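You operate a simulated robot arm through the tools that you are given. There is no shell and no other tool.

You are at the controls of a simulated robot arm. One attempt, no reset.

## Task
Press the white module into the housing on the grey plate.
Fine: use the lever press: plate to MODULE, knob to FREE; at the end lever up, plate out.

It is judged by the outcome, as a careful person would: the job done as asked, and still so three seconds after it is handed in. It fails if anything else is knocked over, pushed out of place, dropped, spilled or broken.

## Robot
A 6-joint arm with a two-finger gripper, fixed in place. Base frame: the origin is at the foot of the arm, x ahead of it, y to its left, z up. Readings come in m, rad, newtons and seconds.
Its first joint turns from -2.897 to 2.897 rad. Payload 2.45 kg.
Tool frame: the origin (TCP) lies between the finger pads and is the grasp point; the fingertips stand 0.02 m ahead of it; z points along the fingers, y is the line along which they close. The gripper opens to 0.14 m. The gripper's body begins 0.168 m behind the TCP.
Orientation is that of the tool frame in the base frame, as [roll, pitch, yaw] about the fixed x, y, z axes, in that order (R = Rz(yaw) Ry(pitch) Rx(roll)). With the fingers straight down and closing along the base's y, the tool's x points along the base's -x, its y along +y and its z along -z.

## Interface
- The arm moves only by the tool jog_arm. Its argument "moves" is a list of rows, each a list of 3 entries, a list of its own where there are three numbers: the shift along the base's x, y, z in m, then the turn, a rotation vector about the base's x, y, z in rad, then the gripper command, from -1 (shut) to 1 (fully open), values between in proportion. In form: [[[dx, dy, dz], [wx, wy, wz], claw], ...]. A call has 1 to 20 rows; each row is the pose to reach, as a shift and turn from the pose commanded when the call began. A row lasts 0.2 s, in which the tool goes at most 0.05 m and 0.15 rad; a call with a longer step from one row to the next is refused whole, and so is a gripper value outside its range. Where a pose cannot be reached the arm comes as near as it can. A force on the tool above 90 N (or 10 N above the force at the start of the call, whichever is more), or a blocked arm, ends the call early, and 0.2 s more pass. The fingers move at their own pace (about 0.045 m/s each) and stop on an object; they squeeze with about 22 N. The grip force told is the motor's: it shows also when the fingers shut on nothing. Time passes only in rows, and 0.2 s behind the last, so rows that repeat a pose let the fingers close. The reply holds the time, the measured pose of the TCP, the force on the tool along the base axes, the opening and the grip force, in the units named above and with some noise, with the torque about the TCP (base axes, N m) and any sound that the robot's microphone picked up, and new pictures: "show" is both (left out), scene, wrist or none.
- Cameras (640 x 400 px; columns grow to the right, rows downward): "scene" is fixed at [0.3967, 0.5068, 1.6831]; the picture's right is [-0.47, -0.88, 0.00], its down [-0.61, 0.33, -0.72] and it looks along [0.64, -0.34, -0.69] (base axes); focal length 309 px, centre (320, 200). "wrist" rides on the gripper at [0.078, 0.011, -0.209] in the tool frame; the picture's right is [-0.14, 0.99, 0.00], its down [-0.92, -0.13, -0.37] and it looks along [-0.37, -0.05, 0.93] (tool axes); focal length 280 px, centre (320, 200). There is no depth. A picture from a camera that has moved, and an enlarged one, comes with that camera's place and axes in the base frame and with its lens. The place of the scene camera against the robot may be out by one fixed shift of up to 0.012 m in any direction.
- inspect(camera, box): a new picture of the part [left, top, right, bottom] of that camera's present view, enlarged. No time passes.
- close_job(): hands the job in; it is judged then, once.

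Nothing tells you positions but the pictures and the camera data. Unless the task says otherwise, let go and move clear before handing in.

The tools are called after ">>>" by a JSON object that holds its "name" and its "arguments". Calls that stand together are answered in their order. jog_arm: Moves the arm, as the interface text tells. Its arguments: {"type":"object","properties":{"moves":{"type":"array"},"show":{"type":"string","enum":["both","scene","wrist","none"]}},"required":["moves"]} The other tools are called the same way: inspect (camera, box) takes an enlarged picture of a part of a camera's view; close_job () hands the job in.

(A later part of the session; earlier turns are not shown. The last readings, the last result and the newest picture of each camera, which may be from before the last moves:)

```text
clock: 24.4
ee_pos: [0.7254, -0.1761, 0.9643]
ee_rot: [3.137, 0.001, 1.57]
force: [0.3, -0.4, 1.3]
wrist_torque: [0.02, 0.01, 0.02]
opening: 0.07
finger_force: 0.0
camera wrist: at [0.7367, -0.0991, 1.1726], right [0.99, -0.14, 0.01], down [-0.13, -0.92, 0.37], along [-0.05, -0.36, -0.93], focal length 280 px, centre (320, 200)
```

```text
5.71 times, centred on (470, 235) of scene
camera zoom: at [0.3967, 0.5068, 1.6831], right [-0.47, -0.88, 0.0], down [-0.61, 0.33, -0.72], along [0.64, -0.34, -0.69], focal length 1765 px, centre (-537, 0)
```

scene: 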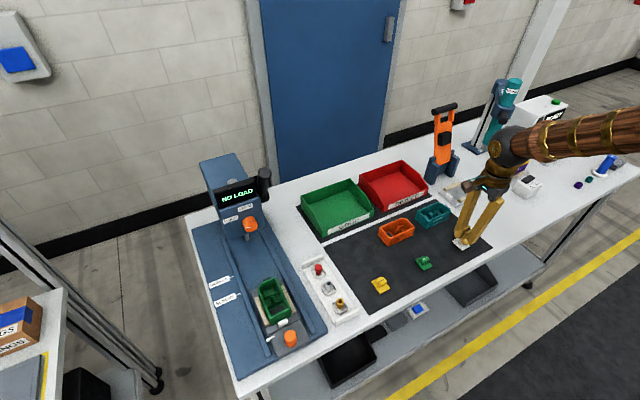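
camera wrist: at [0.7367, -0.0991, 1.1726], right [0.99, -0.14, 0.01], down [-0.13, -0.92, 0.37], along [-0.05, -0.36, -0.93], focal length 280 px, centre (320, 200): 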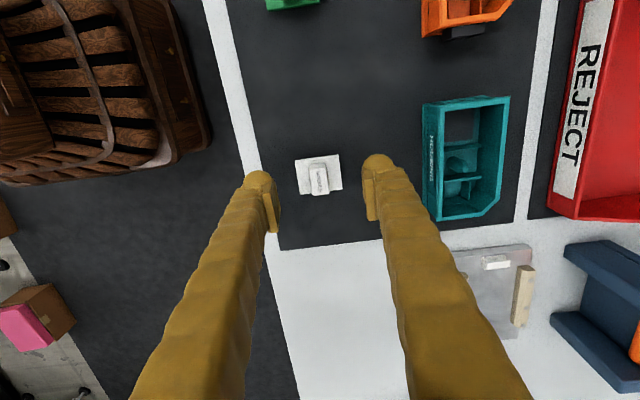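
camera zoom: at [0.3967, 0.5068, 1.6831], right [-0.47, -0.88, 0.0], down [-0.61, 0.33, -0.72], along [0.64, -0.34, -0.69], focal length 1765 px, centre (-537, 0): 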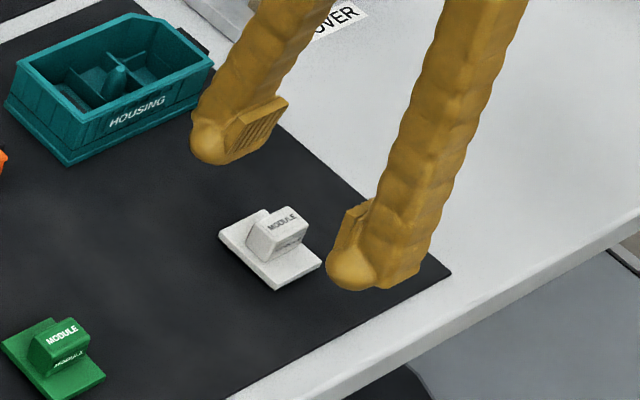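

The module hasn't moved. The block top is closer to z = 0.932, so I'll go deeper (tips about 13 mm below the top), correct a small tilt and close again.

>>> {"name": "jog_arm", "arguments": {"moves": [[[0.0005, 0.0015, -0.01], [0, 0.0045, 0], 0.0], [[0.0005, 0.0015, -0.02], [0, 0.0045, 0], 0.0], [[0.0005, 0.0015, -0.0265], [0, 0.0045, 0], 0.0], [[0.0005, 0.0015, -0.0265], [0, 0.0045, 0], 0.0]], "show": "scene"}}

>>> {"name": "inspect", "arguments": {"camera": "scene", "box": [430, 200, 510, 270]}}

>>> {"name": "inspect", "arguments": {"camera": "wrist", "box": [250, 120, 400, 240]}}

```text
clock: 25.4
ee_pos: [0.7263, -0.1763, 0.9379]
ee_rot: [3.14, 0.001, 1.571]
force: [0.2, 0.4, 0.3]
wrist_torque: [0.01, 0.0, 0.0]
opening: 0.07
finger_force: 0.1
```

scene: 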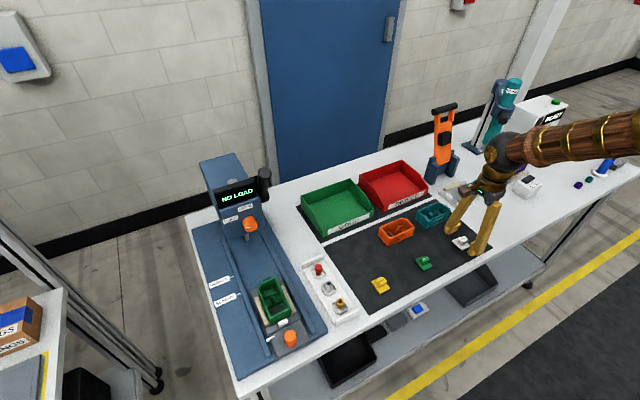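

```text
5.71 times, centred on (470, 235) of scene
camera zoom: at [0.3967, 0.5068, 1.6831], right [-0.47, -0.88, 0.0], down [-0.61, 0.33, -0.72], along [0.64, -0.34, -0.69], focal length 1765 px, centre (-537, 0)
```

zoom: 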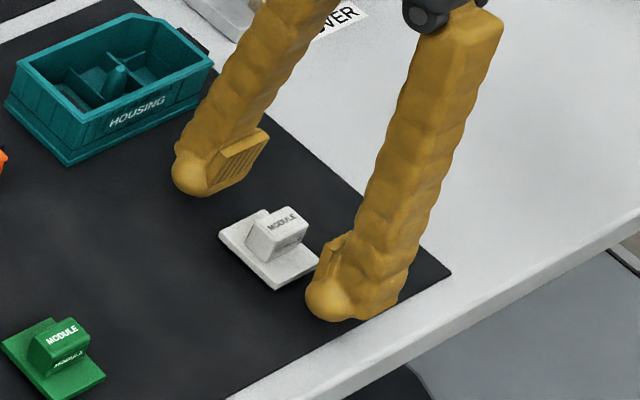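

```text
3.33 times, centred on (325, 180) of wrist
camera zoom: at [0.7384, -0.0973, 1.1461], right [0.99, -0.14, 0.0], down [-0.13, -0.92, 0.37], along [-0.05, -0.36, -0.93], focal length 935 px, centre (303, 267)
```

zoom: 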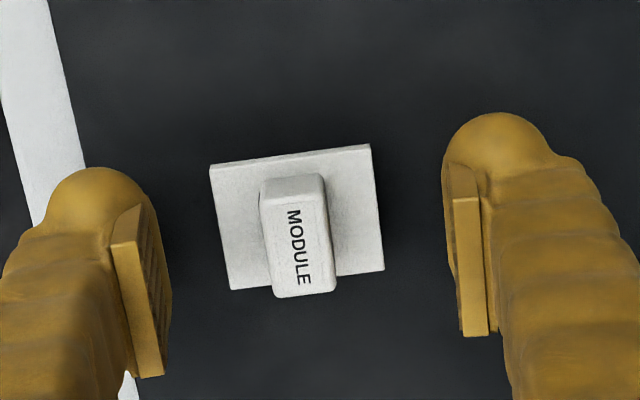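

The block is centred between the pads now, with the tips well below its top. Closing.

>>> {"name": "jog_arm", "arguments": {"moves": [[[0, 0, 0], [0, 0, 0], -1], [[0, 0, 0], [0, 0, 0], -1], [[0, 0, 0], [0, 0, 0], -1], [[0, 0, 0], [0, 0, 0], -1], [[0, 0, 0], [0, 0, 0], -1]], "show": "wrist"}}

>>> {"name": "inspect", "arguments": {"camera": "wrist", "box": [250, 120, 400, 240]}}

>>> {"name": "inspect", "arguments": {"camera": "scene", "box": [430, 200, 510, 270]}}

```text
clock: 26.6
ee_pos: [0.7267, -0.1752, 0.9363]
ee_rot: [-3.141, 0.0, 1.569]
force: [-0.7, 0.6, 1.2]
wrist_torque: [0.03, 0.04, -0.01]
opening: 0.0148
finger_force: 22.0
camera wrist: at [0.7384, -0.0973, 1.1463], right [0.99, -0.14, 0.0], down [-0.13, -0.92, 0.37], along [-0.05, -0.36, -0.93], focal length 280 px, centre (320, 200)
```

wrist: 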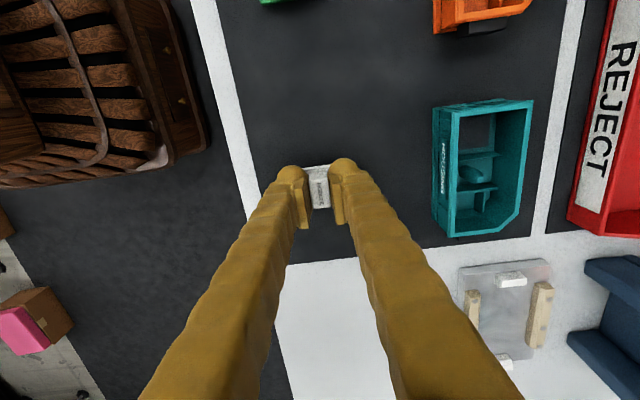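

```text
3.33 times, centred on (325, 180) of wrist
camera zoom: at [0.7384, -0.0973, 1.1463], right [0.99, -0.14, 0.0], down [-0.13, -0.92, 0.37], along [-0.05, -0.36, -0.93], focal length 935 px, centre (303, 267)
```

zoom: 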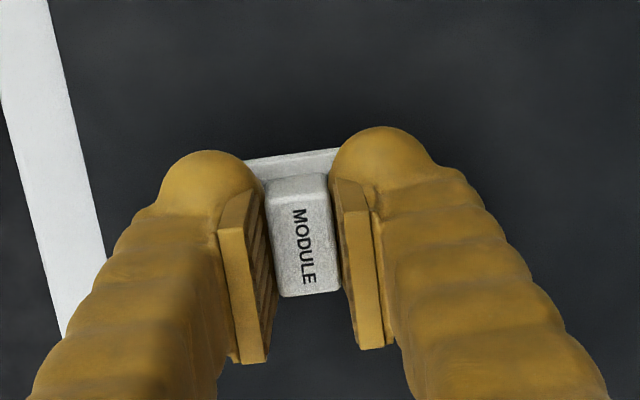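

```text
5.71 times, centred on (470, 235) of scene
camera zoom: at [0.3967, 0.5068, 1.6831], right [-0.47, -0.88, 0.0], down [-0.61, 0.33, -0.72], along [0.64, -0.34, -0.69], focal length 1765 px, centre (-537, 0)
```

zoom: 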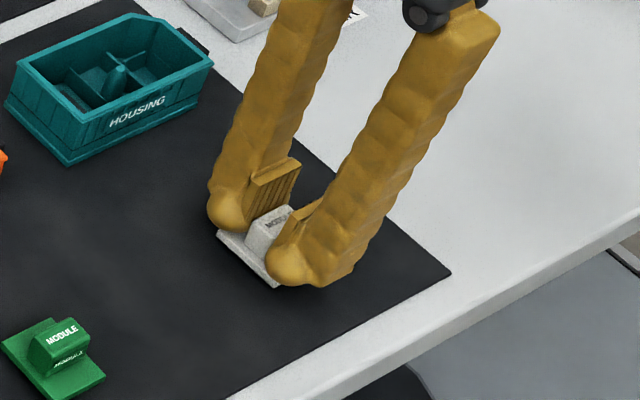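

The white module is held (opening 0.0148 m). I'll lift it, turn it +90° so its long side lies across the housing, and carry it to above the pocket.

>>> {"name": "jog_arm", "arguments": {"moves": [[[0, 0, 0.03], [0, 0, 0], -1], [[0, 0, 0.07], [0, 0, 0], -1], [[0, 0, 0.115], [0, 0, 0], -1], [[0.003, 0.045, 0.125], [0, 0, 0.13], -1], [[0.006, 0.09, 0.13], [0, 0, 0.261], -1], [[0.009, 0.136, 0.13], [0, 0, 0.392], -1], [[0.012, 0.182, 0.13], [0, 0, 0.523], -1], [[0.015, 0.228, 0.13], [0, 0, 0.654], -1], [[0.018, 0.274, 0.13], [0, 0, 0.785], -1], [[0.021, 0.32, 0.13], [0, 0, 0.916], -1], [[0.024, 0.366, 0.13], [0, 0, 1.047], -1], [[0.027, 0.412, 0.13], [0, 0, 1.178], -1], [[0.03, 0.458, 0.13], [0, 0, 1.309], -1], [[0.033, 0.504, 0.13], [0, 0, 1.44], -1], [[0.036, 0.55, 0.13], [0, 0, 1.571], -1], [[0.038, 0.595, 0.13], [0, 0, 1.572], -1], [[0.038, 0.595, 0.13], [0, 0, 1.572], -1]], "show": "both"}}

>>> {"name": "inspect", "arguments": {"camera": "wrist", "box": [250, 120, 400, 260]}}

```text
clock: 30.2
ee_pos: [0.7663, 0.4195, 1.0691]
ee_rot: [-3.141, 0.0, -3.139]
force: [-0.4, -0.7, -0.4]
wrist_torque: [0.01, 0.02, 0.03]
opening: 0.0146
finger_force: 22.3
camera wrist: at [0.6892, 0.4295, 1.2781], right [0.14, 0.99, 0.0], down [0.92, -0.13, 0.37], along [0.36, -0.05, -0.93], focal length 280 px, centre (320, 200)
```

scene: 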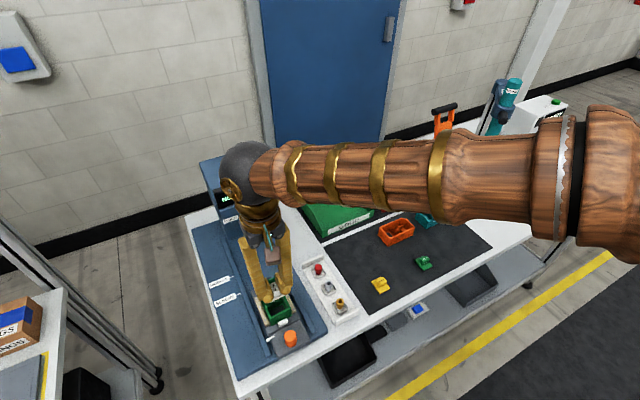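
wrist: 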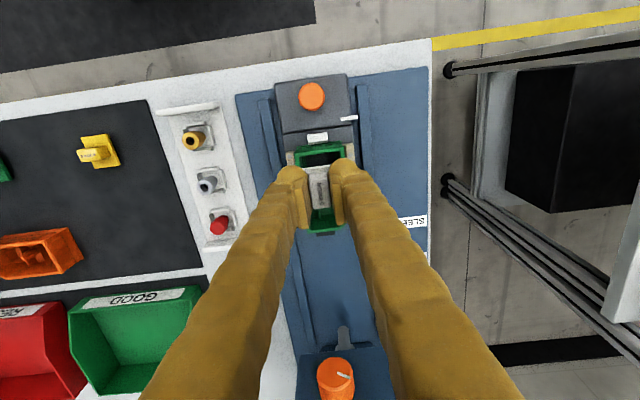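

```text
2.86 times, centred on (325, 190) of wrist
camera zoom: at [0.6892, 0.4295, 1.2781], right [0.14, 0.99, 0.0], down [0.92, -0.13, 0.37], along [0.36, -0.05, -0.93], focal length 801 px, centre (306, 229)
```

zoom: 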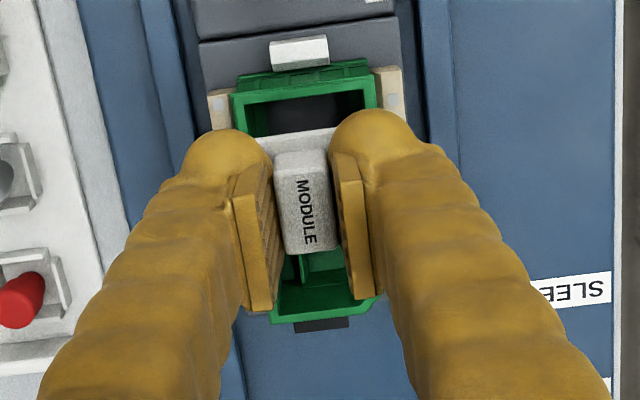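

The held module is nearly centred over the pocket in y. I need an accurate pocket length in x, so I'll move forward so the camera looks straight down into it.

>>> {"name": "jog_arm", "arguments": {"moves": [[[0.03, 0, 0], [0, 0, 0], -1], [[0.06, 0, 0], [0, 0, 0], -1], [[0.074, 0, 0], [0, 0, 0], -1], [[0.074, 0, 0], [0, 0, 0], -1]], "show": "wrist"}}

>>> {"name": "inspect", "arguments": {"camera": "wrist", "box": [270, 40, 390, 150]}}

>>> {"name": "inspect", "arguments": {"camera": "wrist", "box": [290, 60, 370, 120]}}

```text
clock: 31.2
ee_pos: [0.8402, 0.4203, 1.0684]
ee_rot: [-3.141, 0.001, -3.14]
force: [-0.1, 0.2, -0.5]
wrist_torque: [-0.02, 0.0, 0.01]
opening: 0.0147
finger_force: 22.4
camera wrist: at [0.7627, 0.4298, 1.2769], right [0.14, 0.99, 0.0], down [0.92, -0.13, 0.37], along [0.36, -0.05, -0.93], focal length 280 px, centre (320, 200)
```

wrist: 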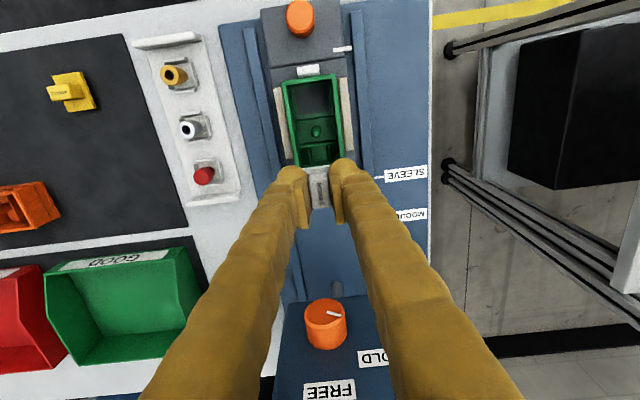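

```text
3.64 times, centred on (330, 95) of wrist
camera zoom: at [0.7627, 0.4298, 1.2769], right [0.14, 0.99, 0.0], down [0.92, -0.13, 0.37], along [0.36, -0.05, -0.93], focal length 1020 px, centre (284, 582)
```

zoom: 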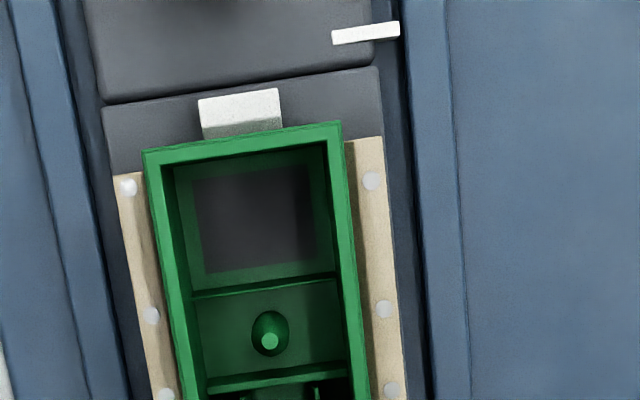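

```text
6.67 times, centred on (330, 90) of wrist
camera zoom: at [0.7627, 0.4298, 1.2769], right [0.14, 0.99, 0.0], down [0.92, -0.13, 0.37], along [0.36, -0.05, -0.93], focal length 1869 px, centre (253, 933)
```

zoom: 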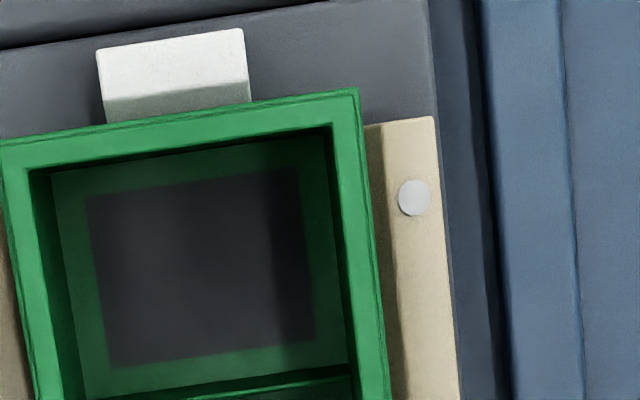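

The pocket floor spans about x 0.756–0.7915 and y 0.397–0.4425, so it is only about as long as the fingers are wide. I'll set the module down on a free spot of the mat and regrip it with the fingers 3 mm further toward +x, so they clear the near wall when lowering it in.

>>> {"name": "jog_arm", "arguments": {"moves": [[[-0.008, -0.045, 0], [0, 0, 0], -1], [[-0.016, -0.09, 0], [0, 0, 0], -1], [[-0.024, -0.135, 0], [0, 0, 0], -1], [[-0.032, -0.18, 0], [0, 0, 0], -1], [[-0.038, -0.225, 0], [0, 0, 0], -1], [[-0.04, -0.26, 0], [0, 0, 0], -1], [[-0.04, -0.26, -0.04], [0, 0, 0], -1], [[-0.04, -0.26, -0.08], [0, 0, 0], -1], [[-0.04, -0.26, -0.1], [0, 0, 0], -1], [[-0.04, -0.26, -0.1], [0, 0, 0], -1]], "show": "both"}}

```text
clock: 33.4
ee_pos: [0.7998, 0.1605, 0.968]
ee_rot: [3.141, 0.002, -3.141]
force: [0.3, 0.5, 0.1]
wrist_torque: [-0.02, 0.04, 0.0]
opening: 0.0147
finger_force: 21.9
camera wrist: at [0.7229, 0.17, 1.1767], right [0.14, 0.99, 0.0], down [0.92, -0.13, 0.37], along [0.36, -0.05, -0.93], focal length 280 px, centre (320, 200)
```

scene: 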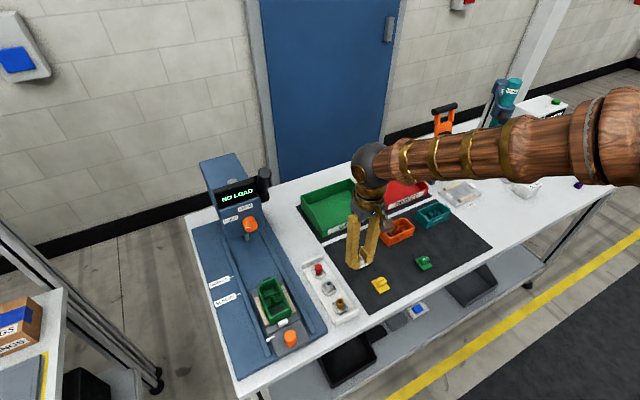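
wrist: 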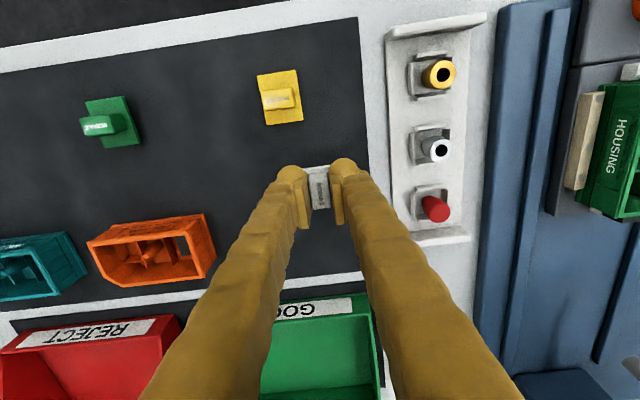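

The spot below is clear mat. I'll lower the remaining 3 cm, let go with a small opening and shift 3 mm in +x.

>>> {"name": "jog_arm", "arguments": {"moves": [[[0, 0, -0.015], [0, 0, 0], -1], [[0, 0, -0.024], [0, 0, 0], -1], [[0, 0, -0.029], [0, 0, 0], -1], [[0, 0, -0.029], [0, 0, 0], -1], [[0, 0, -0.029], [0, 0, 0], -0.5], [[0, 0, -0.029], [0, 0, 0], -0.5], [[0, 0, -0.029], [0, 0, 0], -0.5], [[0, 0, -0.029], [0, 0, 0], -0.5]], "show": "wrist"}}

>>> {"name": "inspect", "arguments": {"camera": "wrist", "box": [270, 140, 370, 240]}}

>>> {"name": "inspect", "arguments": {"camera": "scene", "box": [320, 200, 420, 290]}}

```text
clock: 35.2
ee_pos: [0.8005, 0.1587, 0.9377]
ee_rot: [3.141, 0.001, -3.14]
force: [-0.8, 0.0, 0.4]
wrist_torque: [-0.01, -0.04, 0.0]
opening: 0.035
finger_force: 0.0
camera wrist: at [0.7226, 0.1693, 1.1472], right [0.14, 0.99, 0.0], down [0.92, -0.13, 0.37], along [0.36, -0.05, -0.93], focal length 280 px, centre (320, 200)
```

wrist: 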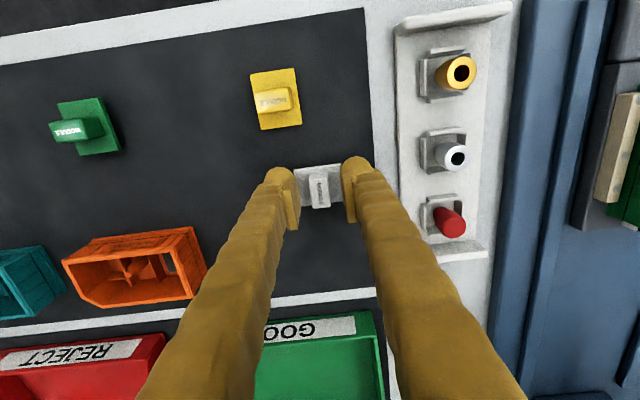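

```text
4.00 times, centred on (320, 190) of wrist
camera zoom: at [0.7226, 0.1693, 1.1472], right [0.14, 0.99, 0.0], down [0.92, -0.13, 0.37], along [0.36, -0.05, -0.93], focal length 1122 px, centre (320, 240)
```

zoom: 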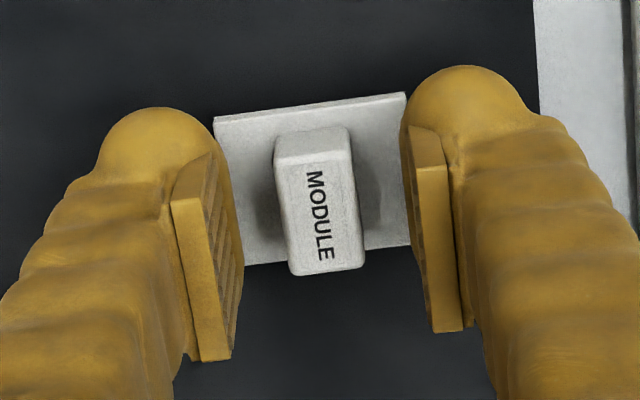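

```text
4.44 times, centred on (370, 245) of scene
camera zoom: at [0.3967, 0.5068, 1.6831], right [-0.47, -0.88, 0.0], down [-0.61, 0.33, -0.72], along [0.64, -0.34, -0.69], focal length 1373 px, centre (98, 0)
```

zoom: 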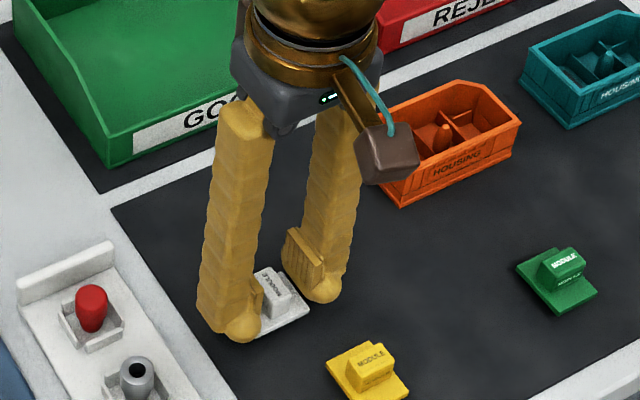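

The module sits flat and the pads are clear of it. I'll shift 3 mm in +x, regrip, and lift it a few centimetres to check.

>>> {"name": "jog_arm", "arguments": {"moves": [[[0.003, 0, 0], [0, 0, 0], -0.5], [[0.003, 0, 0], [0, 0, 0], -0.5], [[0.003, 0, 0], [0, 0, 0], -1], [[0.003, 0, 0], [0, 0, 0], -1], [[0.003, 0, 0], [0, 0, 0], -1], [[0.003, 0, 0], [0, 0, 0], -1], [[0.003, 0, 0.03], [0, 0, 0], -1], [[0.003, 0, 0.07], [0, 0, 0], -1], [[0.003, 0, 0.11], [0, 0, 0], -1], [[0.003, 0, 0.13], [0, 0, 0], -1], [[0.003, 0, 0.13], [0, 0, 0], -1]], "show": "wrist"}}

>>> {"name": "inspect", "arguments": {"camera": "wrist", "box": [270, 140, 370, 240]}}

>>> {"name": "inspect", "arguments": {"camera": "scene", "box": [320, 160, 440, 280]}}

```text
clock: 37.6
ee_pos: [0.8022, 0.1595, 1.069]
ee_rot: [-3.142, -0.001, -3.141]
force: [-0.5, 0.4, -0.6]
wrist_torque: [0.01, -0.02, 0.02]
opening: 0.0147
finger_force: 22.1
camera wrist: at [0.7251, 0.169, 1.2771], right [0.14, 0.99, 0.0], down [0.92, -0.13, 0.37], along [0.36, -0.05, -0.93], focal length 280 px, centre (320, 200)
```

wrist: 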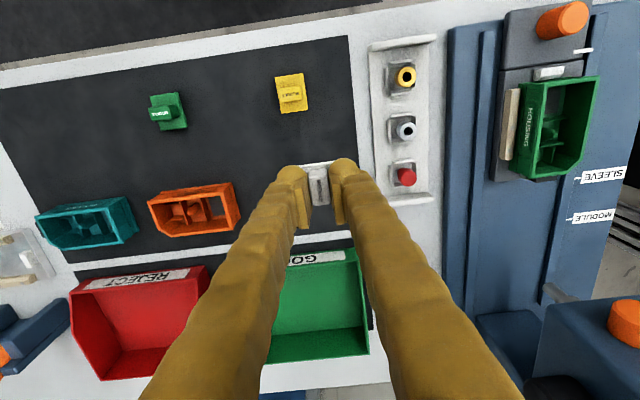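

```text
4.00 times, centred on (320, 190) of wrist
camera zoom: at [0.7251, 0.169, 1.2771], right [0.14, 0.99, 0.0], down [0.92, -0.13, 0.37], along [0.36, -0.05, -0.93], focal length 1122 px, centre (320, 240)
```

zoom: 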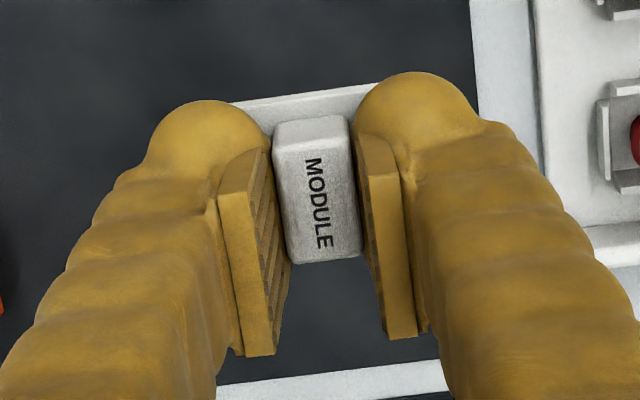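

```text
3.33 times, centred on (380, 220) of scene
camera zoom: at [0.3967, 0.5068, 1.6831], right [-0.47, -0.88, 0.0], down [-0.61, 0.33, -0.72], along [0.64, -0.34, -0.69], focal length 1030 px, centre (120, 133)
```

zoom: 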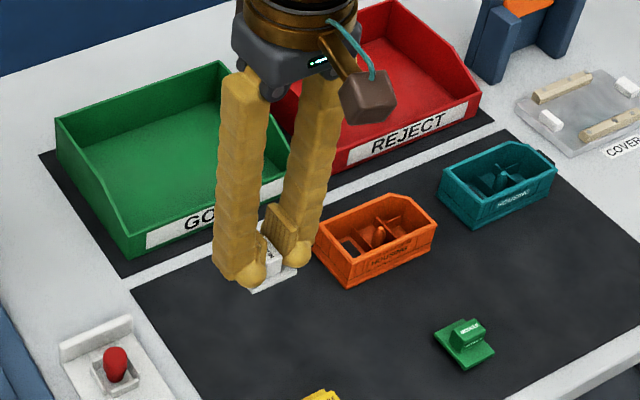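

The module is regripped and held level. I'll carry it to above the pocket at (0.777, 0.420) and stop about 3 cm above the rim.

>>> {"name": "jog_arm", "arguments": {"moves": [[[-0.004, 0.045, 0], [0, 0, 0], -1], [[-0.008, 0.09, 0], [0, 0, 0], -1], [[-0.012, 0.135, 0], [0, 0, 0], -1], [[-0.016, 0.18, 0], [0, 0, 0], -1], [[-0.02, 0.225, 0], [0, 0, 0], -1], [[-0.026, 0.26, 0], [0, 0, 0], -1], [[-0.026, 0.26, -0.03], [0, 0, 0], -1], [[-0.026, 0.26, -0.045], [0, 0, 0], -1], [[-0.026, 0.26, -0.045], [0, 0, 0], -1], [[-0.026, 0.26, -0.045], [0, 0, 0], -1]], "show": "wrist"}}

>>> {"name": "inspect", "arguments": {"camera": "wrist", "box": [270, 140, 370, 240]}}

>>> {"name": "inspect", "arguments": {"camera": "scene", "box": [230, 240, 330, 340]}}

```text
clock: 39.8
ee_pos: [0.776, 0.4208, 1.0243]
ee_rot: [-3.141, 0.0, -3.139]
force: [0.3, 0.2, 0.1]
wrist_torque: [0.02, 0.0, 0.02]
opening: 0.0145
finger_force: 22.5
camera wrist: at [0.6989, 0.4307, 1.232], right [0.14, 0.99, 0.0], down [0.92, -0.13, 0.37], along [0.36, -0.05, -0.93], focal length 280 px, centre (320, 200)
```

wrist: 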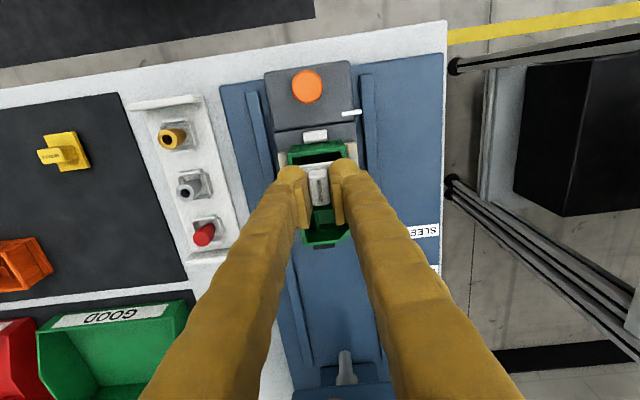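

```text
4.00 times, centred on (320, 190) of wrist
camera zoom: at [0.6989, 0.4307, 1.232], right [0.14, 0.99, 0.0], down [0.92, -0.13, 0.37], along [0.36, -0.05, -0.93], focal length 1122 px, centre (320, 240)
```

zoom: 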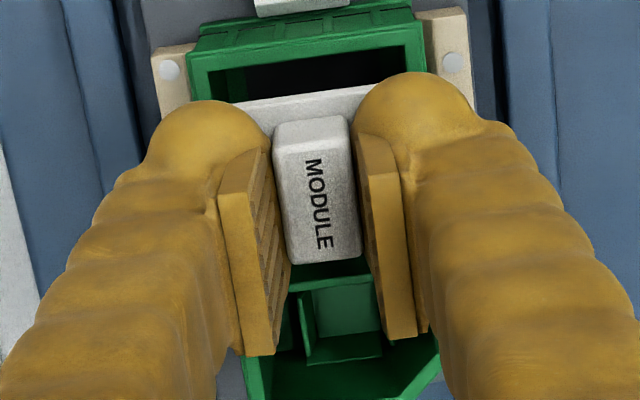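

```text
4.00 times, centred on (280, 290) of scene
camera zoom: at [0.3967, 0.5068, 1.6831], right [-0.47, -0.88, 0.0], down [-0.61, 0.33, -0.72], along [0.64, -0.34, -0.69], focal length 1236 px, centre (480, -160)
```

zoom: 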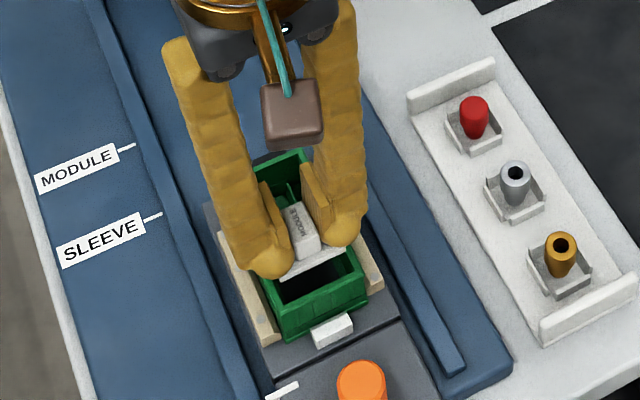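

The module hangs just over the pocket; the plate's near edge looks about 1.3 mm too far in +x. I'll correct that and lower it until the plate is just inside the rim, watching the force.

>>> {"name": "jog_arm", "arguments": {"moves": [[[-0.0013, -0.0004, -0.006], [0, 0, 0], -1], [[-0.0013, -0.0004, -0.012], [0, 0, 0], -1], [[-0.0013, -0.0004, -0.017], [0, 0, 0], -1], [[-0.0013, -0.0004, -0.02], [0, 0, 0], -1], [[-0.0013, -0.0004, -0.02], [0, 0, 0], -1]], "show": "wrist"}}

>>> {"name": "inspect", "arguments": {"camera": "wrist", "box": [270, 140, 370, 240]}}

>>> {"name": "inspect", "arguments": {"camera": "scene", "box": [230, 240, 330, 340]}}

```text
clock: 41.0
ee_pos: [0.7749, 0.4188, 1.0035]
ee_rot: [-3.141, -0.001, -3.139]
force: [-0.3, -0.1, -0.5]
wrist_torque: [0.0, 0.02, -0.03]
opening: 0.0145
finger_force: 22.0
camera wrist: at [0.6976, 0.4296, 1.2122], right [0.14, 0.99, 0.0], down [0.92, -0.13, 0.37], along [0.36, -0.05, -0.93], focal length 280 px, centre (320, 200)
```

wrist: 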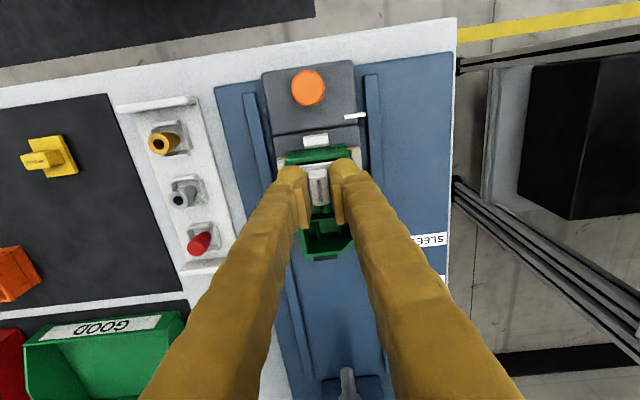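

```text
4.00 times, centred on (320, 190) of wrist
camera zoom: at [0.6976, 0.4296, 1.2122], right [0.14, 0.99, 0.0], down [0.92, -0.13, 0.37], along [0.36, -0.05, -0.93], focal length 1122 px, centre (320, 240)
```

zoom: 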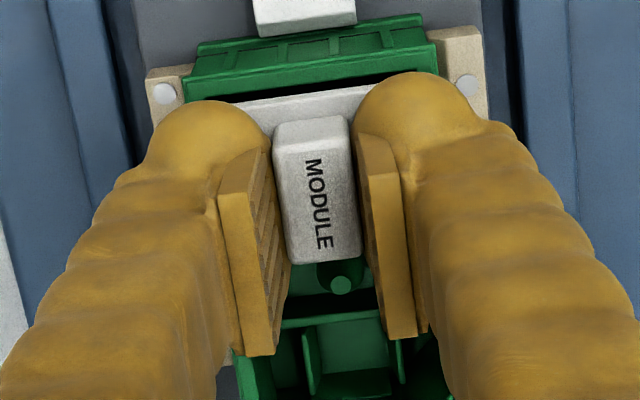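

```text
4.00 times, centred on (280, 290) of scene
camera zoom: at [0.3967, 0.5068, 1.6831], right [-0.47, -0.88, 0.0], down [-0.61, 0.33, -0.72], along [0.64, -0.34, -0.69], focal length 1236 px, centre (480, -160)
```

zoom: 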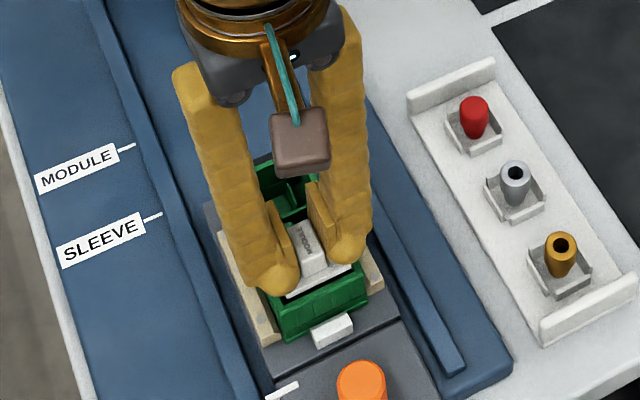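

The plate is at rim height with about 1.5 mm gap to the near wall. I'll nudge -0.6 mm in x and +1 mm in y and keep lowering in small steps.

>>> {"name": "jog_arm", "arguments": {"moves": [[[-0.0006, 0.001, 0], [0, 0, 0], -1], [[-0.0006, 0.001, -0.003], [0, 0, 0], -1], [[-0.0006, 0.001, -0.006], [0, 0, 0], -1], [[-0.0006, 0.001, -0.006], [0, 0, 0], -1]], "show": "wrist"}}

>>> {"name": "inspect", "arguments": {"camera": "wrist", "box": [280, 145, 360, 205]}}

```text
clock: 42.0
ee_pos: [0.7743, 0.42, 0.9985]
ee_rot: [3.141, -0.001, -3.14]
force: [-0.2, 0.1, -0.4]
wrist_torque: [-0.02, 0.0, 0.0]
opening: 0.0146
finger_force: 22.3
camera wrist: at [0.6963, 0.4308, 1.2066], right [0.14, 0.99, 0.0], down [0.92, -0.13, 0.37], along [0.36, -0.05, -0.93], focal length 280 px, centre (320, 200)
```

wrist: 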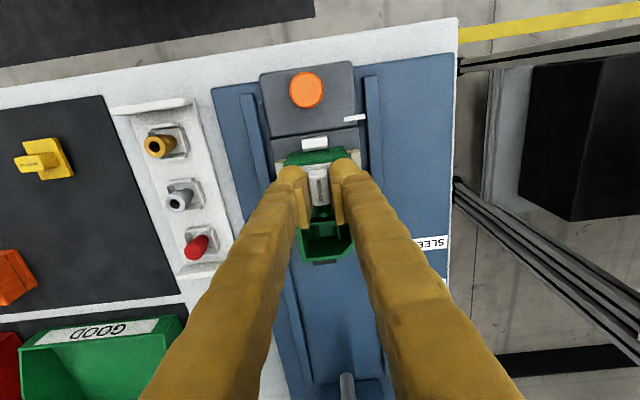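

```text
6.67 times, centred on (320, 175) of wrist
camera zoom: at [0.6963, 0.4308, 1.2066], right [0.14, 0.99, 0.0], down [0.92, -0.13, 0.37], along [0.36, -0.05, -0.93], focal length 1869 px, centre (320, 367)
```

zoom: 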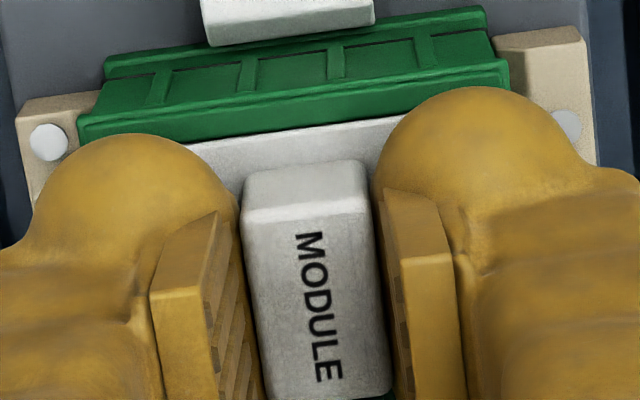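

No contact force so far and the plate is inside the rim. Lowering further in small steps.

>>> {"name": "jog_arm", "arguments": {"moves": [[[0, 0, -0.003], [0, 0, 0], -1], [[0, 0, -0.006], [0, 0, 0], -1], [[0, 0, -0.008], [0, 0, 0], -1], [[0, 0, -0.008], [0, 0, 0], -1]], "show": "none"}}

>>> {"name": "inspect", "arguments": {"camera": "wrist", "box": [280, 145, 360, 205]}}

>>> {"name": "inspect", "arguments": {"camera": "scene", "box": [240, 270, 310, 340]}}

```text
clock: 43.0
ee_pos: [0.7735, 0.4207, 0.9912]
ee_rot: [3.14, 0.001, -3.141]
force: [0.0, -5.2, 31.1]
wrist_torque: [-0.6, 0.01, -0.06]
opening: 0.0145
finger_force: 21.7
```

```text
6.67 times, centred on (320, 175) of wrist
camera zoom: at [0.6966, 0.4304, 1.1997], right [0.14, 0.99, 0.0], down [0.92, -0.13, 0.37], along [0.37, -0.05, -0.93], focal length 1869 px, centre (320, 367)
```

zoom: 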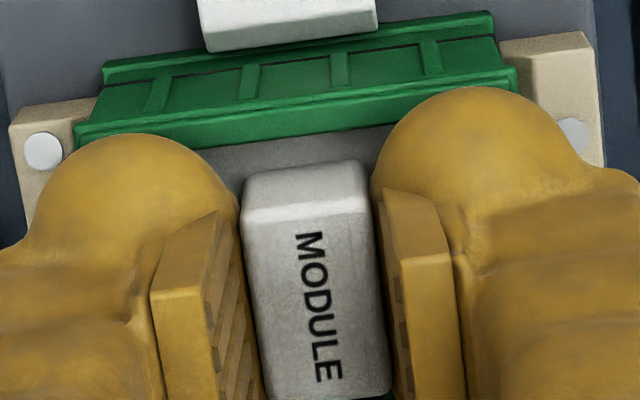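

```text
5.71 times, centred on (275, 305) of scene
camera zoom: at [0.3967, 0.5068, 1.6831], right [-0.47, -0.88, 0.0], down [-0.61, 0.33, -0.72], along [0.64, -0.34, -0.69], focal length 1765 px, centre (577, -400)
```

zoom: 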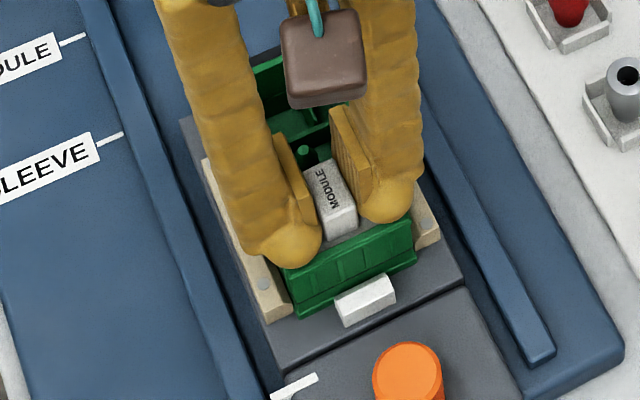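

There is about 31 N of upward contact now, with the plate roughly 14 mm inside the rim, which is as deep as the fingers can go. I'll ease up 2 mm and open only slightly, so the module slides down guided by the pads.

>>> {"name": "jog_arm", "arguments": {"moves": [[[0, 0, 0.002], [0, 0, 0], -1], [[0, 0, 0.002], [0, 0, 0], -1], [[0, 0, 0.002], [0, 0, 0], -0.765], [[0, 0, 0.002], [0, 0, 0], -0.765]], "show": "none"}}

>>> {"name": "inspect", "arguments": {"camera": "wrist", "box": [280, 145, 360, 205]}}

>>> {"name": "inspect", "arguments": {"camera": "scene", "box": [240, 270, 310, 340]}}

```text
clock: 44.0
ee_pos: [0.7733, 0.4194, 0.9919]
ee_rot: [3.142, 0.003, 3.141]
force: [-0.2, -3.2, 20.5]
wrist_torque: [-0.74, 0.03, -0.08]
opening: 0.015
finger_force: 0.1
```

```text
6.67 times, centred on (320, 175) of wrist
camera zoom: at [0.6968, 0.4301, 1.2003], right [0.14, 0.99, 0.0], down [0.92, -0.13, 0.37], along [0.36, -0.05, -0.93], focal length 1869 px, centre (320, 367)
```

zoom: 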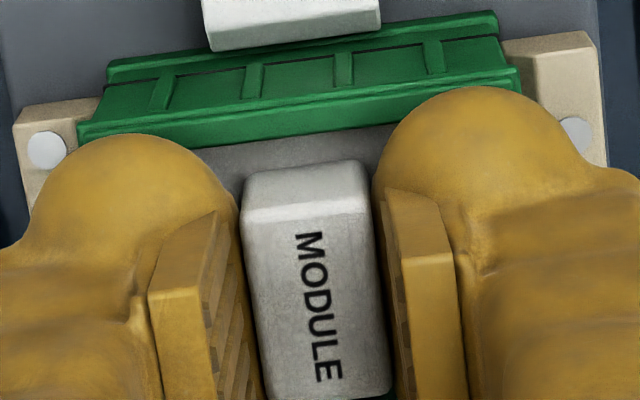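

```text
5.71 times, centred on (275, 305) of scene
camera zoom: at [0.3967, 0.5068, 1.6831], right [-0.47, -0.88, 0.0], down [-0.61, 0.33, -0.72], along [0.64, -0.34, -0.69], focal length 1765 px, centre (577, -400)
```

zoom: 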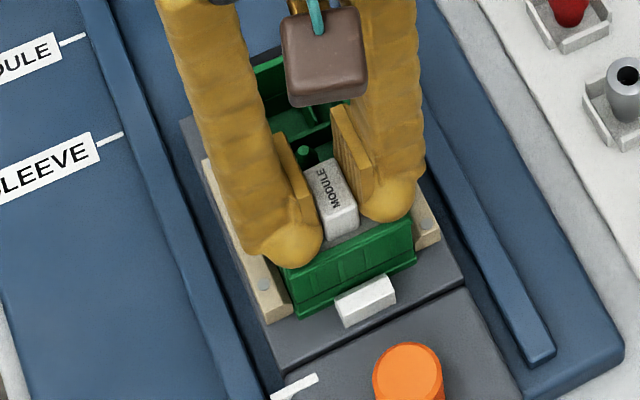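

There is still 20 N of contact on the -y finger and the fingers have hardly opened. I'll rise another 3 mm with the same small opening and check.

>>> {"name": "jog_arm", "arguments": {"moves": [[[0, 0, 0.0015], [0, 0, 0], -0.765], [[0, 0, 0.003], [0, 0, 0], -0.765], [[0, 0, 0.003], [0, 0, 0], -0.765]], "show": "none"}}

>>> {"name": "inspect", "arguments": {"camera": "wrist", "box": [280, 145, 360, 205]}}

>>> {"name": "inspect", "arguments": {"camera": "scene", "box": [240, 270, 310, 340]}}

```text
clock: 44.8
ee_pos: [0.775, 0.4205, 0.9936]
ee_rot: [-3.141, 0.0, -3.14]
force: [0.0, -0.6, 0.3]
wrist_torque: [0.0, 0.0, -0.03]
opening: 0.0165
finger_force: 0.0
```

```text
6.67 times, centred on (320, 175) of wrist
camera zoom: at [0.6976, 0.4307, 1.2026], right [0.14, 0.99, 0.0], down [0.92, -0.13, 0.37], along [0.36, -0.05, -0.93], focal length 1869 px, centre (320, 367)
```

zoom: 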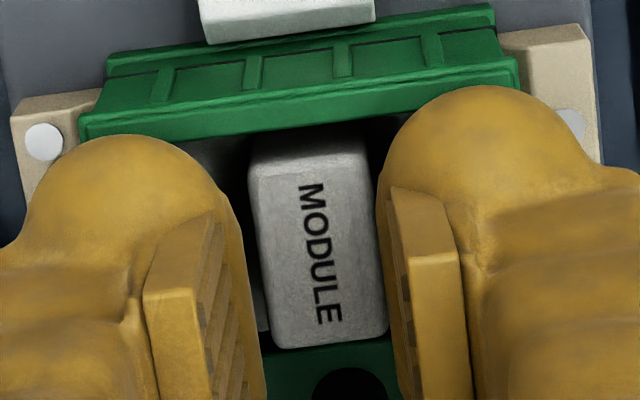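

```text
5.71 times, centred on (275, 305) of scene
camera zoom: at [0.3967, 0.5068, 1.6831], right [-0.47, -0.88, 0.0], down [-0.61, 0.33, -0.72], along [0.64, -0.34, -0.69], focal length 1765 px, centre (577, -400)
```

zoom: 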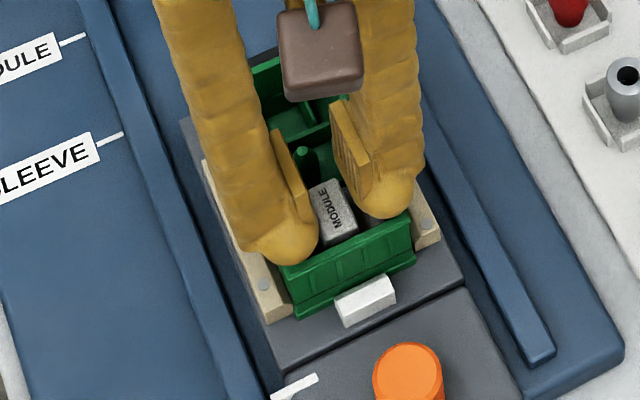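

The module has slid down into the pocket. Now I'll rise straight up with the same slight opening, then look into the housing.

>>> {"name": "jog_arm", "arguments": {"moves": [[[0, 0, 0.005], [0, 0, 0], -0.765], [[0, 0, 0.012], [0, 0, 0], -0.765], [[0, 0, 0.025], [0, 0, 0], -0.6], [[0.01, 0, 0.05], [0, 0, 0], 0], [[0.035, 0, 0.075], [0, 0, 0], 0.5], [[0.06, 0, 0.075], [0, 0, 0], 1], [[0.06, 0, 0.075], [0, 0, 0], 1], [[0.06, 0, 0.075], [0, 0, 0], 1]], "show": "wrist"}}

>>> {"name": "inspect", "arguments": {"camera": "wrist", "box": [270, 40, 390, 150]}}

>>> {"name": "inspect", "arguments": {"camera": "scene", "box": [240, 270, 310, 340]}}

```text
clock: 46.6
ee_pos: [0.8349, 0.421, 1.0705]
ee_rot: [-3.141, 0.001, -3.139]
force: [-0.1, 0.6, -0.2]
wrist_torque: [0.02, 0.01, -0.04]
opening: 0.132
finger_force: 0.1
camera wrist: at [0.7571, 0.4308, 1.2802], right [0.14, 0.99, 0.0], down [0.92, -0.13, 0.37], along [0.36, -0.05, -0.93], focal length 280 px, centre (320, 200)
```

wrist: 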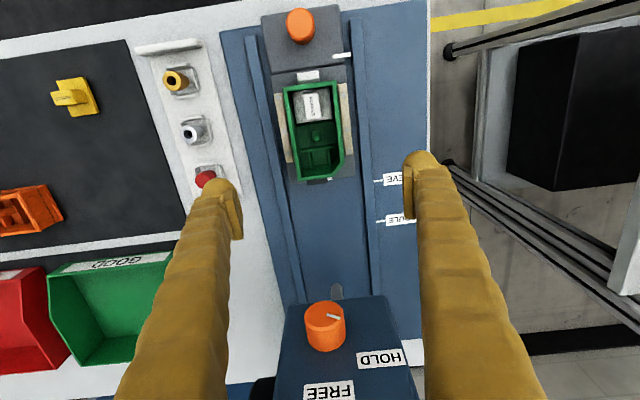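

```text
3.64 times, centred on (330, 95) of wrist
camera zoom: at [0.7571, 0.4308, 1.2802], right [0.14, 0.99, 0.0], down [0.92, -0.13, 0.37], along [0.36, -0.05, -0.93], focal length 1020 px, centre (284, 582)
```

zoom: 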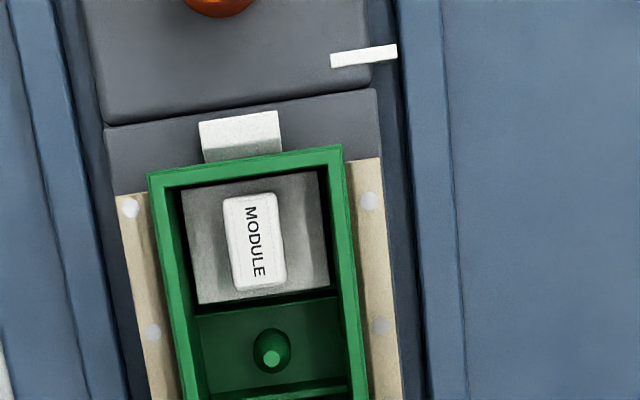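

```text
5.71 times, centred on (275, 305) of scene
camera zoom: at [0.3967, 0.5068, 1.6831], right [-0.47, -0.88, 0.0], down [-0.61, 0.33, -0.72], along [0.64, -0.34, -0.69], focal length 1765 px, centre (577, -400)
```

zoom: 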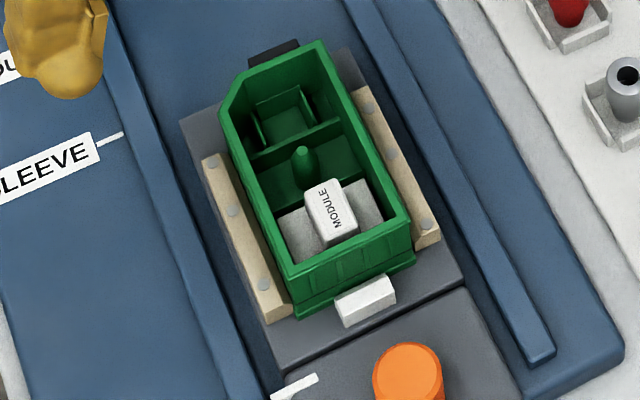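

The module lies flat in the pocket. Next is the plate: I'll tilt the tool forward 0.4 rad for reach, narrow the opening and hover over the orange plate knob near (0.697, 0.419).

>>> {"name": "jog_arm", "arguments": {"moves": [[[-0.035, -0.0005, 0], [0, -0.1, 0], 0.3], [[-0.07, -0.001, 0], [0, -0.2, 0], 0], [[-0.105, -0.0015, 0], [0, -0.3, 0], -0.2], [[-0.138, -0.0015, 0], [0, -0.4, 0], -0.4], [[-0.138, -0.0015, -0.04], [0, -0.4, 0], -0.4], [[-0.138, -0.0015, -0.06], [0, -0.4, 0], -0.4], [[-0.138, -0.0015, -0.06], [0, -0.4, 0], -0.4]], "show": "both"}}

>>> {"name": "inspect", "arguments": {"camera": "wrist", "box": [250, 120, 390, 240]}}

>>> {"name": "inspect", "arguments": {"camera": "scene", "box": [230, 260, 340, 370]}}

```text
clock: 48.2
ee_pos: [0.6941, 0.42, 1.0064]
ee_rot: [3.14, 0.4, -3.14]
force: [-0.4, -0.2, 1.5]
wrist_torque: [0.01, 0.02, 0.03]
opening: 0.0419
finger_force: 0.0
camera wrist: at [0.5425, 0.4289, 1.1688], right [0.13, 0.99, 0.05], down [0.7, -0.13, 0.7], along [0.7, -0.05, -0.71], focal length 280 px, centre (320, 200)
```

scene: 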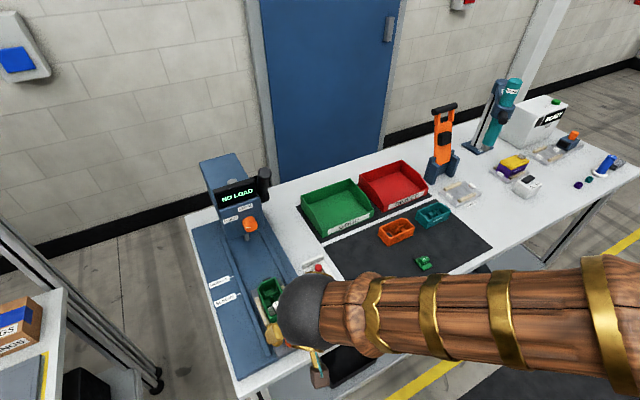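
wrist: 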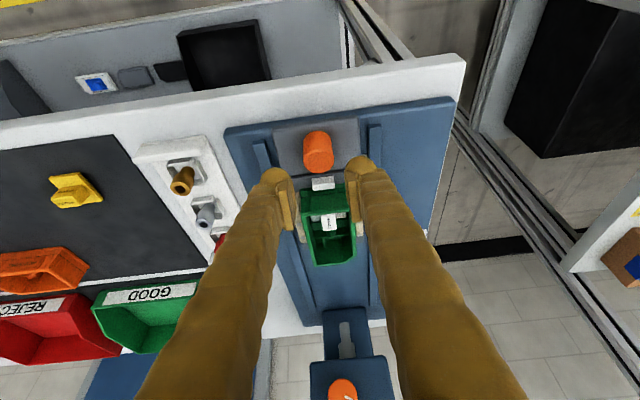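

```text
3.33 times, centred on (320, 180) of wrist
camera zoom: at [0.5425, 0.4289, 1.1688], right [0.13, 0.99, 0.05], down [0.7, -0.13, 0.7], along [0.7, -0.05, -0.71], focal length 935 px, centre (320, 267)
```

zoom: 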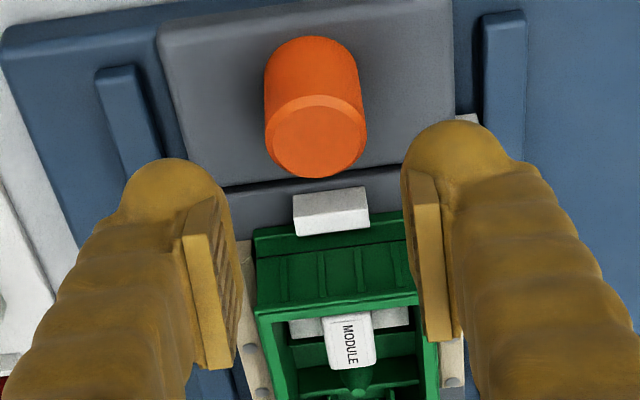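

```text
3.64 times, centred on (285, 315) of scene
camera zoom: at [0.3967, 0.5068, 1.6831], right [-0.47, -0.88, 0.0], down [-0.61, 0.33, -0.72], along [0.64, -0.34, -0.69], focal length 1123 px, centre (447, -218)
```

zoom: 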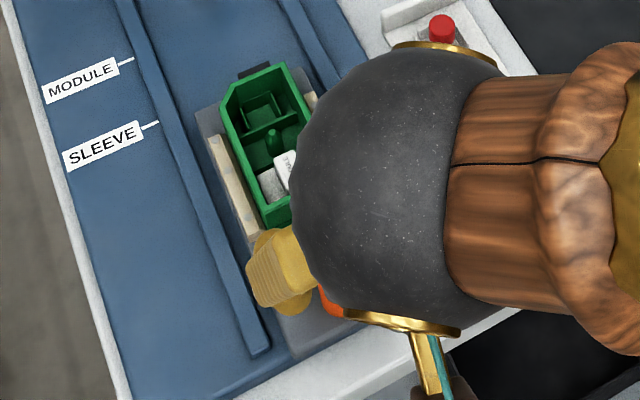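

The knob top is at about (0.698, 0.419, 0.959) and is 29 mm high. I'll lower the open fingers around it and close on it.

>>> {"name": "jog_arm", "arguments": {"moves": [[[0.0035, -0.0005, -0.02], [0, 0, 0], -0.4], [[0.0035, -0.0005, -0.038], [0, 0, 0], -0.4], [[0.0035, -0.0005, -0.0464], [0, 0, 0], -0.4], [[0.0035, -0.0005, -0.0464], [0, 0, 0], -0.4], [[0.0035, -0.0005, -0.0464], [0, 0, 0], -1], [[0.0035, -0.0005, -0.0464], [0, 0, 0], -1], [[0.0035, -0.0005, -0.0464], [0, 0, 0], -1]], "show": "wrist"}}

>>> {"name": "inspect", "arguments": {"camera": "wrist", "box": [250, 120, 390, 240]}}

```text
clock: 49.8
ee_pos: [0.6989, 0.4198, 0.9623]
ee_rot: [3.14, 0.4, -3.14]
force: [-0.5, 22.8, -6.7]
wrist_torque: [0.29, -0.04, -0.06]
opening: 0.0264
finger_force: 41.8
camera wrist: at [0.5468, 0.43, 1.123], right [0.12, 0.99, 0.05], down [0.7, -0.13, 0.7], along [0.7, -0.05, -0.71], focal length 280 px, centre (320, 200)
```

wrist: 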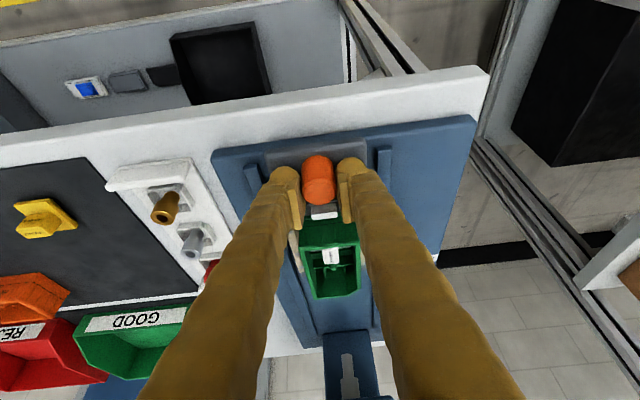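

```text
3.33 times, centred on (320, 180) of wrist
camera zoom: at [0.5468, 0.43, 1.123], right [0.12, 0.99, 0.05], down [0.7, -0.13, 0.7], along [0.7, -0.05, -0.71], focal length 935 px, centre (320, 267)
```

zoom: 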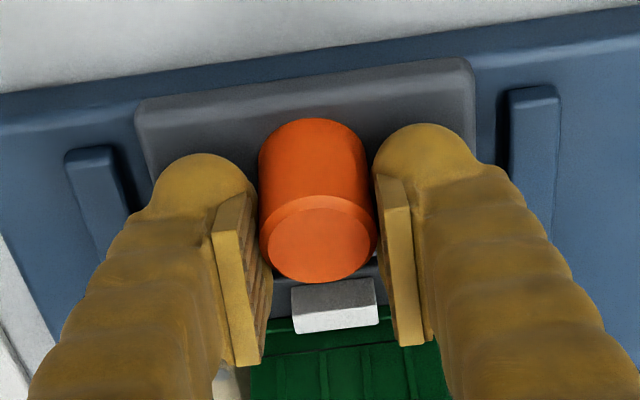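

Gripped the knob; a 23 N sideways load shows I'm a little off centre in y. I'll shift +1.3 mm and try a first centimetre of push.

>>> {"name": "jog_arm", "arguments": {"moves": [[[0, 0.0013, 0], [0, 0, 0], -1], [[0, 0.0013, 0], [0, 0, 0], -1], [[0.005, 0.0013, 0], [0, 0, 0], -1], [[0.01, 0.0013, 0], [0, 0, 0], -1], [[0.01, 0.0013, 0], [0, 0, 0], -1]], "show": "wrist"}}

```text
clock: 51.0
ee_pos: [0.7095, 0.4194, 0.9612]
ee_rot: [-3.14, 0.397, -3.14]
force: [0.0, 10.0, -29.6]
wrist_torque: [0.08, -0.05, 0.01]
opening: 0.0267
finger_force: 44.8
camera wrist: at [0.5573, 0.4304, 1.1233], right [0.13, 0.99, 0.05], down [0.71, -0.13, 0.7], along [0.7, -0.05, -0.72], focal length 280 px, centre (320, 200)
```

wrist: 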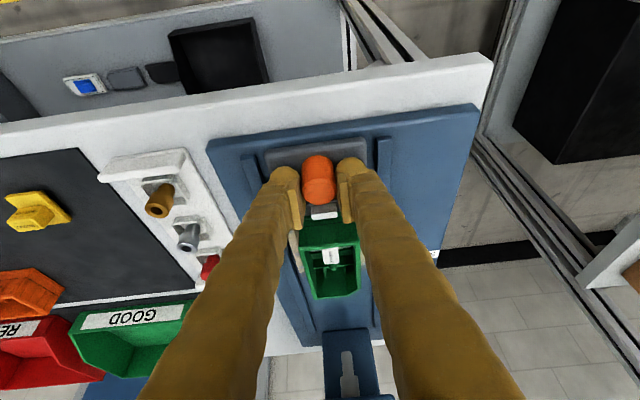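

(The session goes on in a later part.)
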